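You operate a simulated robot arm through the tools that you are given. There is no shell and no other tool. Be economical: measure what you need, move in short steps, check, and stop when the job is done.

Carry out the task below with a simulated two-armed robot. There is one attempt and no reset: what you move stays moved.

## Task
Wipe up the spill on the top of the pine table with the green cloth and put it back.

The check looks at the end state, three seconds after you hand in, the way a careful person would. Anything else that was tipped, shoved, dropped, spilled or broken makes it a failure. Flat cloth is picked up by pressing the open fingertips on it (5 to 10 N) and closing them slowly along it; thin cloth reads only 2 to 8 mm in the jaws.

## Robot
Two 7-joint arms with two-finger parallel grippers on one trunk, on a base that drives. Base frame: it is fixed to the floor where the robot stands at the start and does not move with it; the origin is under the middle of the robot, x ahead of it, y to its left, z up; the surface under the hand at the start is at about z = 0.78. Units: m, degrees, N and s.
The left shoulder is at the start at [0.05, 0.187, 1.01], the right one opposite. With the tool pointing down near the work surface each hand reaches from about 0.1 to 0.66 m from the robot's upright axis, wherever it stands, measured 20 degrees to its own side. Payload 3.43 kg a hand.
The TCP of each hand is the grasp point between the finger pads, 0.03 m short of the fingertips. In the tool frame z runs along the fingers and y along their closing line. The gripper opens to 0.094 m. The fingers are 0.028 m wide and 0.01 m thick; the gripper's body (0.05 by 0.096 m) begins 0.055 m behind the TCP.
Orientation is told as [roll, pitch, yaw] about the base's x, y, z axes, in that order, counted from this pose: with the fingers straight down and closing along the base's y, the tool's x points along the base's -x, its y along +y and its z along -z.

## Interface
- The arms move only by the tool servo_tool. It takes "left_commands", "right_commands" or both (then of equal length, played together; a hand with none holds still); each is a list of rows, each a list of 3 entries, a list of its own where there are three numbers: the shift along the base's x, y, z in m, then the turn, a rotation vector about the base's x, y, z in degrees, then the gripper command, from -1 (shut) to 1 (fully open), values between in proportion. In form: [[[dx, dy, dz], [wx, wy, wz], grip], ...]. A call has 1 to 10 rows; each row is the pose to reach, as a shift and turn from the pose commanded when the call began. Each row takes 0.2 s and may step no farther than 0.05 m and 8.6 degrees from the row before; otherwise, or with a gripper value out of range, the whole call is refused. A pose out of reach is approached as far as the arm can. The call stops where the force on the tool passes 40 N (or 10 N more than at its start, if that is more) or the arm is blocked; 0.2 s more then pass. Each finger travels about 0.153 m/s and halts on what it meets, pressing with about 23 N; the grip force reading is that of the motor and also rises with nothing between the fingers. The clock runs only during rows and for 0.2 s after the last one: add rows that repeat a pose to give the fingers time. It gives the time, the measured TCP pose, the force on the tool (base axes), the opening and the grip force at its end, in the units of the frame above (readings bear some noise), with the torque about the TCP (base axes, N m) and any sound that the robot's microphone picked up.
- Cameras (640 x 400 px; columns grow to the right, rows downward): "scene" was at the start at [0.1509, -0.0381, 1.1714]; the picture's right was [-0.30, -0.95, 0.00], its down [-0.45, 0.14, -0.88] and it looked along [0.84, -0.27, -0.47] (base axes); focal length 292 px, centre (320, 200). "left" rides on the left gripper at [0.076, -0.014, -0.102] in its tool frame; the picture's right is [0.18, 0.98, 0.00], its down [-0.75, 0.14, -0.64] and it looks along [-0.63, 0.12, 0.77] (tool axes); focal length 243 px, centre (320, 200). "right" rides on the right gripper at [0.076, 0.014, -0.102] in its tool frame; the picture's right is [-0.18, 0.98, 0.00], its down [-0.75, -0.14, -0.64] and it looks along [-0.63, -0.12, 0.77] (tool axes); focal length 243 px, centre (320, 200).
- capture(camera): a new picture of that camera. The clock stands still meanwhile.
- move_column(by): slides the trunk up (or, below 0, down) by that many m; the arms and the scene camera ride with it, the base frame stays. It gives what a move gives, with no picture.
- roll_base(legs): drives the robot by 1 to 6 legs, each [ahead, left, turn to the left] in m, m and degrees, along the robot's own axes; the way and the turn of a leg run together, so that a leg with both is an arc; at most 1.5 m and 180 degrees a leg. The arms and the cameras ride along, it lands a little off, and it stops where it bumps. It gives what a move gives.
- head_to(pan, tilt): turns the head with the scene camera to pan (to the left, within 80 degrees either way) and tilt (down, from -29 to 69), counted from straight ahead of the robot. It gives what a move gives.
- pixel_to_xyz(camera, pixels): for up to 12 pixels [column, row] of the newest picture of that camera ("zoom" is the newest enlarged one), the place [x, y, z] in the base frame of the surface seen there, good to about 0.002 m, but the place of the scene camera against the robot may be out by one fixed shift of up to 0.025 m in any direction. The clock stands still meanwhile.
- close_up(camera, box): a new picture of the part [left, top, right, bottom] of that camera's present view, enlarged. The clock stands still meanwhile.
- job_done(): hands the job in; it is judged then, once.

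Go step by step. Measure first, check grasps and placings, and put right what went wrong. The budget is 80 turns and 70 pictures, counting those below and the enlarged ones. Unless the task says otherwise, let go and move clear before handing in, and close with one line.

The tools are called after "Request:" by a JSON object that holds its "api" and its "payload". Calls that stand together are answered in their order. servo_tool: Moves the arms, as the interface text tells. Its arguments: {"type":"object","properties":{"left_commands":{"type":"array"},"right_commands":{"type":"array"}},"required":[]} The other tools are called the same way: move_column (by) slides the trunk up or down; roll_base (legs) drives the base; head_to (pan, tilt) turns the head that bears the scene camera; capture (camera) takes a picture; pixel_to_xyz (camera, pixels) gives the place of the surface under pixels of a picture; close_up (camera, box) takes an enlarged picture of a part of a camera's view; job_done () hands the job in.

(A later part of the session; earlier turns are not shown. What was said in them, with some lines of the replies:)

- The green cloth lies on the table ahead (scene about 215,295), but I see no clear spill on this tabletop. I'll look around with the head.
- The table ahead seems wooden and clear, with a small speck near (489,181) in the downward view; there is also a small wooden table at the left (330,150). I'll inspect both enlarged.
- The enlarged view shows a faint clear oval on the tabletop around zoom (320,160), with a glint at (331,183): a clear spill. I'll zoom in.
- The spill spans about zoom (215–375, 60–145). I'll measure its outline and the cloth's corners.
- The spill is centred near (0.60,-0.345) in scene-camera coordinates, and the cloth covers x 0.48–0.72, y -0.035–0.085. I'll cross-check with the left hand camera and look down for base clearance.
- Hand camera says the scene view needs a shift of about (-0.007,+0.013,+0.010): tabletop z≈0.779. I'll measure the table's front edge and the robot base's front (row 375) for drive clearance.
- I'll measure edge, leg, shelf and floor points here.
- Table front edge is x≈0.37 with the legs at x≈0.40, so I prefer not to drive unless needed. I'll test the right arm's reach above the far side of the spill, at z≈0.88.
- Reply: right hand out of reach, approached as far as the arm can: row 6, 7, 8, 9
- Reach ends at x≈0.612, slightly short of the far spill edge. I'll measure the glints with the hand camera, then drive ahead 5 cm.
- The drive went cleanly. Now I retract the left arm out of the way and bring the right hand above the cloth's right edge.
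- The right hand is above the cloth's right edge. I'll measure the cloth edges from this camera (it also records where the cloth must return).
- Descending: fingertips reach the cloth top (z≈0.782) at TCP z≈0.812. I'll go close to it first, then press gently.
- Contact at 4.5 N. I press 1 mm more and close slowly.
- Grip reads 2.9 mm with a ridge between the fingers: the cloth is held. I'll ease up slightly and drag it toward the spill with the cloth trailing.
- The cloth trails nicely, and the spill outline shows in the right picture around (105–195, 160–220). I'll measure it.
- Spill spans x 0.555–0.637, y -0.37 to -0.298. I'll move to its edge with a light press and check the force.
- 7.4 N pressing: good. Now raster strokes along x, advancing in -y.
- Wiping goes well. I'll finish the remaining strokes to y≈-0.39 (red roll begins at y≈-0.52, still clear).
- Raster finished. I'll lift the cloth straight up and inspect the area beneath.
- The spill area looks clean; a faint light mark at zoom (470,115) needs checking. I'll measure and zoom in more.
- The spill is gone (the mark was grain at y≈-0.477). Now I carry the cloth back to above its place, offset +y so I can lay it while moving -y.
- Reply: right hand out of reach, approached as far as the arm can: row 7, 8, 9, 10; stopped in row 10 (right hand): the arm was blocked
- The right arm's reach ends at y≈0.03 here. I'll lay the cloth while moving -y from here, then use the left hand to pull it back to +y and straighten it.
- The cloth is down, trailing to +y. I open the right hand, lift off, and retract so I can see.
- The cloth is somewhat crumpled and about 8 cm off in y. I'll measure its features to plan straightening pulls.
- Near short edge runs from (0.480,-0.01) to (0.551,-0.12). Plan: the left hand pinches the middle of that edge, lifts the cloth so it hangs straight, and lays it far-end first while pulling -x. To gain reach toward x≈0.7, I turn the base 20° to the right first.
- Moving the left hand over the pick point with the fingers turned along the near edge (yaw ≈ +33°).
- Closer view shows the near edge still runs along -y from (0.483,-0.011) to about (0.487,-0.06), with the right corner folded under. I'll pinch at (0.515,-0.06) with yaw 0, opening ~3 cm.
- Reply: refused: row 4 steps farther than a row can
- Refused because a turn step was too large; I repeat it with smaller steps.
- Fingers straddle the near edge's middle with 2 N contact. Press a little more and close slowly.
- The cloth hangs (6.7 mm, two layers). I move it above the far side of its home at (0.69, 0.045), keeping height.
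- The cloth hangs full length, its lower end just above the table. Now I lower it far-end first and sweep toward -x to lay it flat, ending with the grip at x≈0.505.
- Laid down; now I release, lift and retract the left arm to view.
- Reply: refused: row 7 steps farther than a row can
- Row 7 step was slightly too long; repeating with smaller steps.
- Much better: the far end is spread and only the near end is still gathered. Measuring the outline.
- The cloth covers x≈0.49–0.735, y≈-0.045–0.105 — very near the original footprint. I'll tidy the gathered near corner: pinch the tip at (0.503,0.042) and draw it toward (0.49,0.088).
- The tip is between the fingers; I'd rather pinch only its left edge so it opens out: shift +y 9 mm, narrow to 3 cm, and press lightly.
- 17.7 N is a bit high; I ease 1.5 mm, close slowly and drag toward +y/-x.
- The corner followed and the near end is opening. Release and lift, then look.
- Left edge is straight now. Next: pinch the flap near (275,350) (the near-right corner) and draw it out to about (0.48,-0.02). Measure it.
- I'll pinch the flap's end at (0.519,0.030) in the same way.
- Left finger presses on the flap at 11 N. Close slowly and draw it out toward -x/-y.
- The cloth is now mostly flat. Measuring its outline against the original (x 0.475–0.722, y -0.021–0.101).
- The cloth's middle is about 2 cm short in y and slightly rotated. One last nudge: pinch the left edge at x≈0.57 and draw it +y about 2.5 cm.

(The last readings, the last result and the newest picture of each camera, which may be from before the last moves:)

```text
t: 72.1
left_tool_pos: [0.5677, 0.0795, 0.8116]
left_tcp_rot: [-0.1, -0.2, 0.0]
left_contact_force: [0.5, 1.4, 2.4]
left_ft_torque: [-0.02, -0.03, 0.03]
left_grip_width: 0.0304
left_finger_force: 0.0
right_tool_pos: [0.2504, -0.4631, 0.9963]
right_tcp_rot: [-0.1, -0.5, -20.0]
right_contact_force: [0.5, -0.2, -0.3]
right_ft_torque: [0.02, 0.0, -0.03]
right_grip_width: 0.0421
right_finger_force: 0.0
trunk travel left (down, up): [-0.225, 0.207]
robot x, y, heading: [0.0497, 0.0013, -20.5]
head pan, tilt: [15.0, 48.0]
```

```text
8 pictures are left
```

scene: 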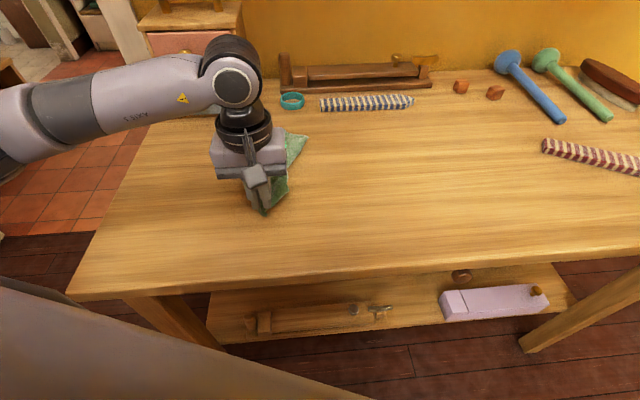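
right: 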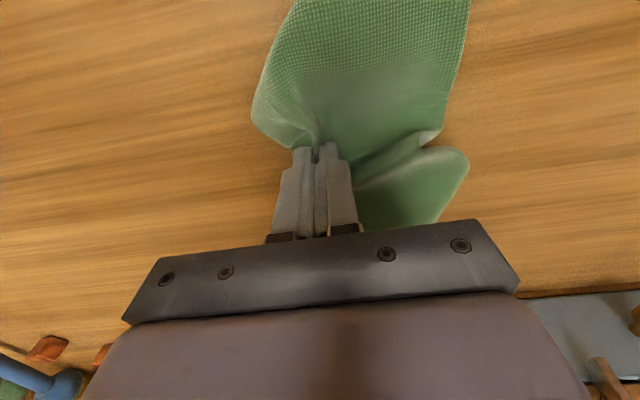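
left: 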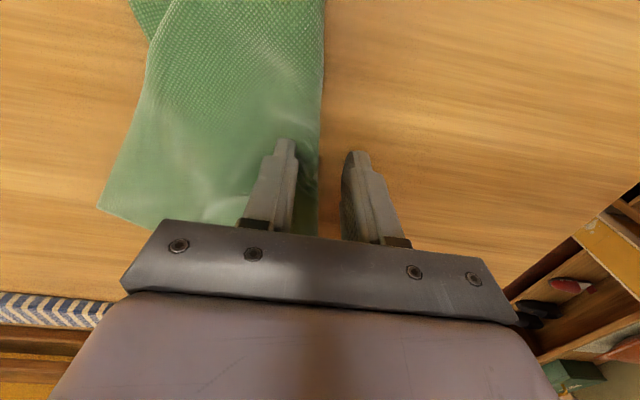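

One finger is on the edge, the other outside. Press, close, draw +y.

Request:
{"api": "servo_tool", "payload": {"left_commands": [[[0, 0, -0.0015], [0, 0, 0], -0.35], [[0, 0, -0.0015], [0, 0, 0], -0.5], [[0, 0, -0.0015], [0, 0, 0], -0.65], [[0, 0, -0.0015], [0, 0, 0], -0.8], [[0, 0, -0.0015], [0, 0, 0], -1], [[0, 0, -0.0015], [0, 0, 0], -1], [[0.003, 0.008, 0.003], [0, 0, 0], -1], [[0.006, 0.016, 0.003], [0, 0, 0], -1], [[0.009, 0.024, 0.003], [0, 0, 0], -1], [[0.01, 0.029, 0.003], [0, 0, 0], -1]]}}

Request:
{"api": "servo_tool", "payload": {"left_commands": [[[0, 0, -0.001], [0, 0, 0], -0.7], [[0, 0, -0.001], [0, 0, 0], -0.4], [[0, 0, 0.015], [0, 0, 0], -0.35], [[0, 0, 0.05], [0, 0, 0], -0.35], [[-0.02, 0.02, 0.085], [0, 0, 0], -0.35], [[-0.05, 0.035, 0.115], [0, 0, 0], -0.35], [[-0.08, 0.05, 0.14], [0, 0, 0], -0.35], [[-0.11, 0.07, 0.16], [0, 0, 0], -0.35], [[-0.14, 0.09, 0.18], [0, 0, 0], -0.35]]}}

Request:
{"api": "capture", "payload": {"camera": "scene"}}

Request:
{"api": "close_up", "payload": {"camera": "scene", "box": [175, 95, 379, 231]}}

```text
t: 74.3
left_tool_pos: [0.5781, 0.1078, 0.8148]
left_tcp_rot: [0.0, 0.0, 0.0]
left_contact_force: [-0.7, 0.3, 0.1]
left_ft_torque: [0.0, 0.03, 0.02]
left_grip_width: 0.0018
left_finger_force: 22.9
right_tool_pos: [0.2502, -0.4628, 0.9968]
right_tcp_rot: [-0.1, -0.3, -20.0]
right_contact_force: [0.3, 0.5, -0.4]
right_ft_torque: [0.02, -0.01, 0.02]
right_grip_width: 0.0423
right_finger_force: 0.1
trunk travel left (down, up): [-0.225, 0.207]
robot x, y, heading: [0.0501, -0.0, -20.5]
head pan, tilt: [15.0, 48.0]
```

```text
t: 76.3
left_tool_pos: [0.4382, 0.1969, 0.9937]
left_tcp_rot: [0.0, 0.0, 0.0]
left_contact_force: [1.0, -0.7, -0.2]
left_ft_torque: [0.0, 0.03, 0.01]
left_grip_width: 0.0307
left_finger_force: 0.1
right_tool_pos: [0.2499, -0.464, 0.9961]
right_tcp_rot: [-0.2, -0.5, -20.0]
right_contact_force: [-0.6, 0.1, -0.5]
right_ft_torque: [-0.03, 0.02, 0.01]
right_grip_width: 0.0424
right_finger_force: 0.0
trunk travel left (down, up): [-0.225, 0.207]
robot x, y, heading: [0.0515, -0.0026, -20.4]
head pan, tilt: [15.0, 48.0]
```

```text
7 pictures are left
```

scene: 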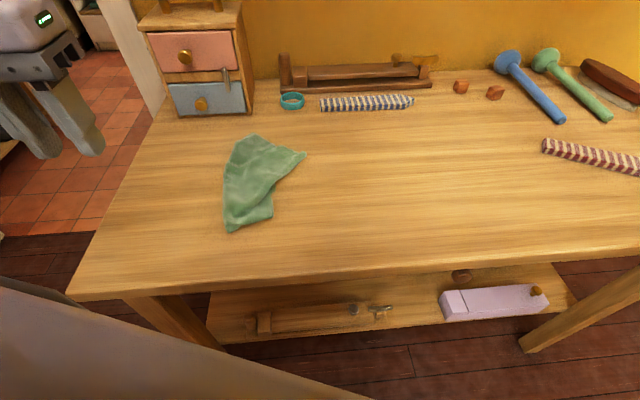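

```text
2.94 times, centred on (277, 163) of scene
```

zoom: 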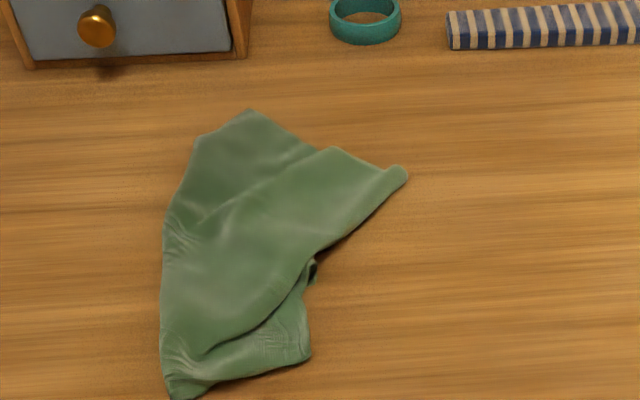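

Request:
{"api": "pixel_to_xyz", "payload": {"camera": "zoom", "pixels": [[200, 138], [250, 112], [405, 178], [310, 355], [175, 395], [163, 330], [167, 220], [315, 265], [250, 250]]}}

Request:
{"api": "close_up", "payload": {"camera": "scene", "box": [370, 90, 570, 215]}}

```text
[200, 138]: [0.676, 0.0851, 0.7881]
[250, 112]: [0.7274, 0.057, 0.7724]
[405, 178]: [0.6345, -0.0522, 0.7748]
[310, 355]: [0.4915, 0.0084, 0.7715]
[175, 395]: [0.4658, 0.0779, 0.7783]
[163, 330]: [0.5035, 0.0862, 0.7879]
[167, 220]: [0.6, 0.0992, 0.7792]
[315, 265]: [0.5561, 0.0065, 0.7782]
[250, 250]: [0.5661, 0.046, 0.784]
```

```text
3.20 times, centred on (470, 152) of scene
```

zoom: 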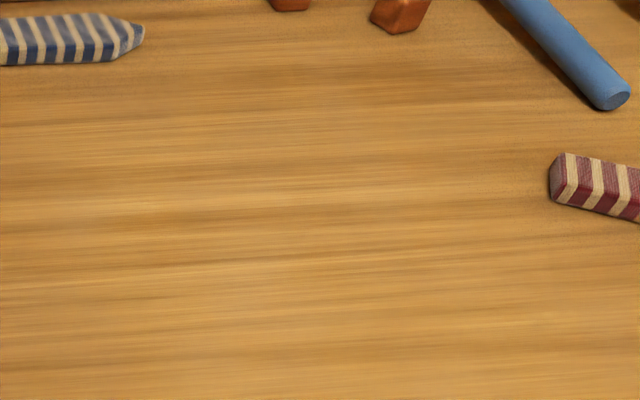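

The cloth lies spread with its outline at x≈0.464–0.725, y≈-0.04–0.11, within about 2 cm of its original footprint. The spill area shows clean grain, nothing else has moved, and both hands are empty and clear, so I'm handing in.

Request:
{"api": "job_done", "payload": {}}

```text
The job is handed in.
```

I wiped up the spill and laid the green cloth back within about 2 cm of where it was, slightly rumpled and turned, with nothing else on the table moved.
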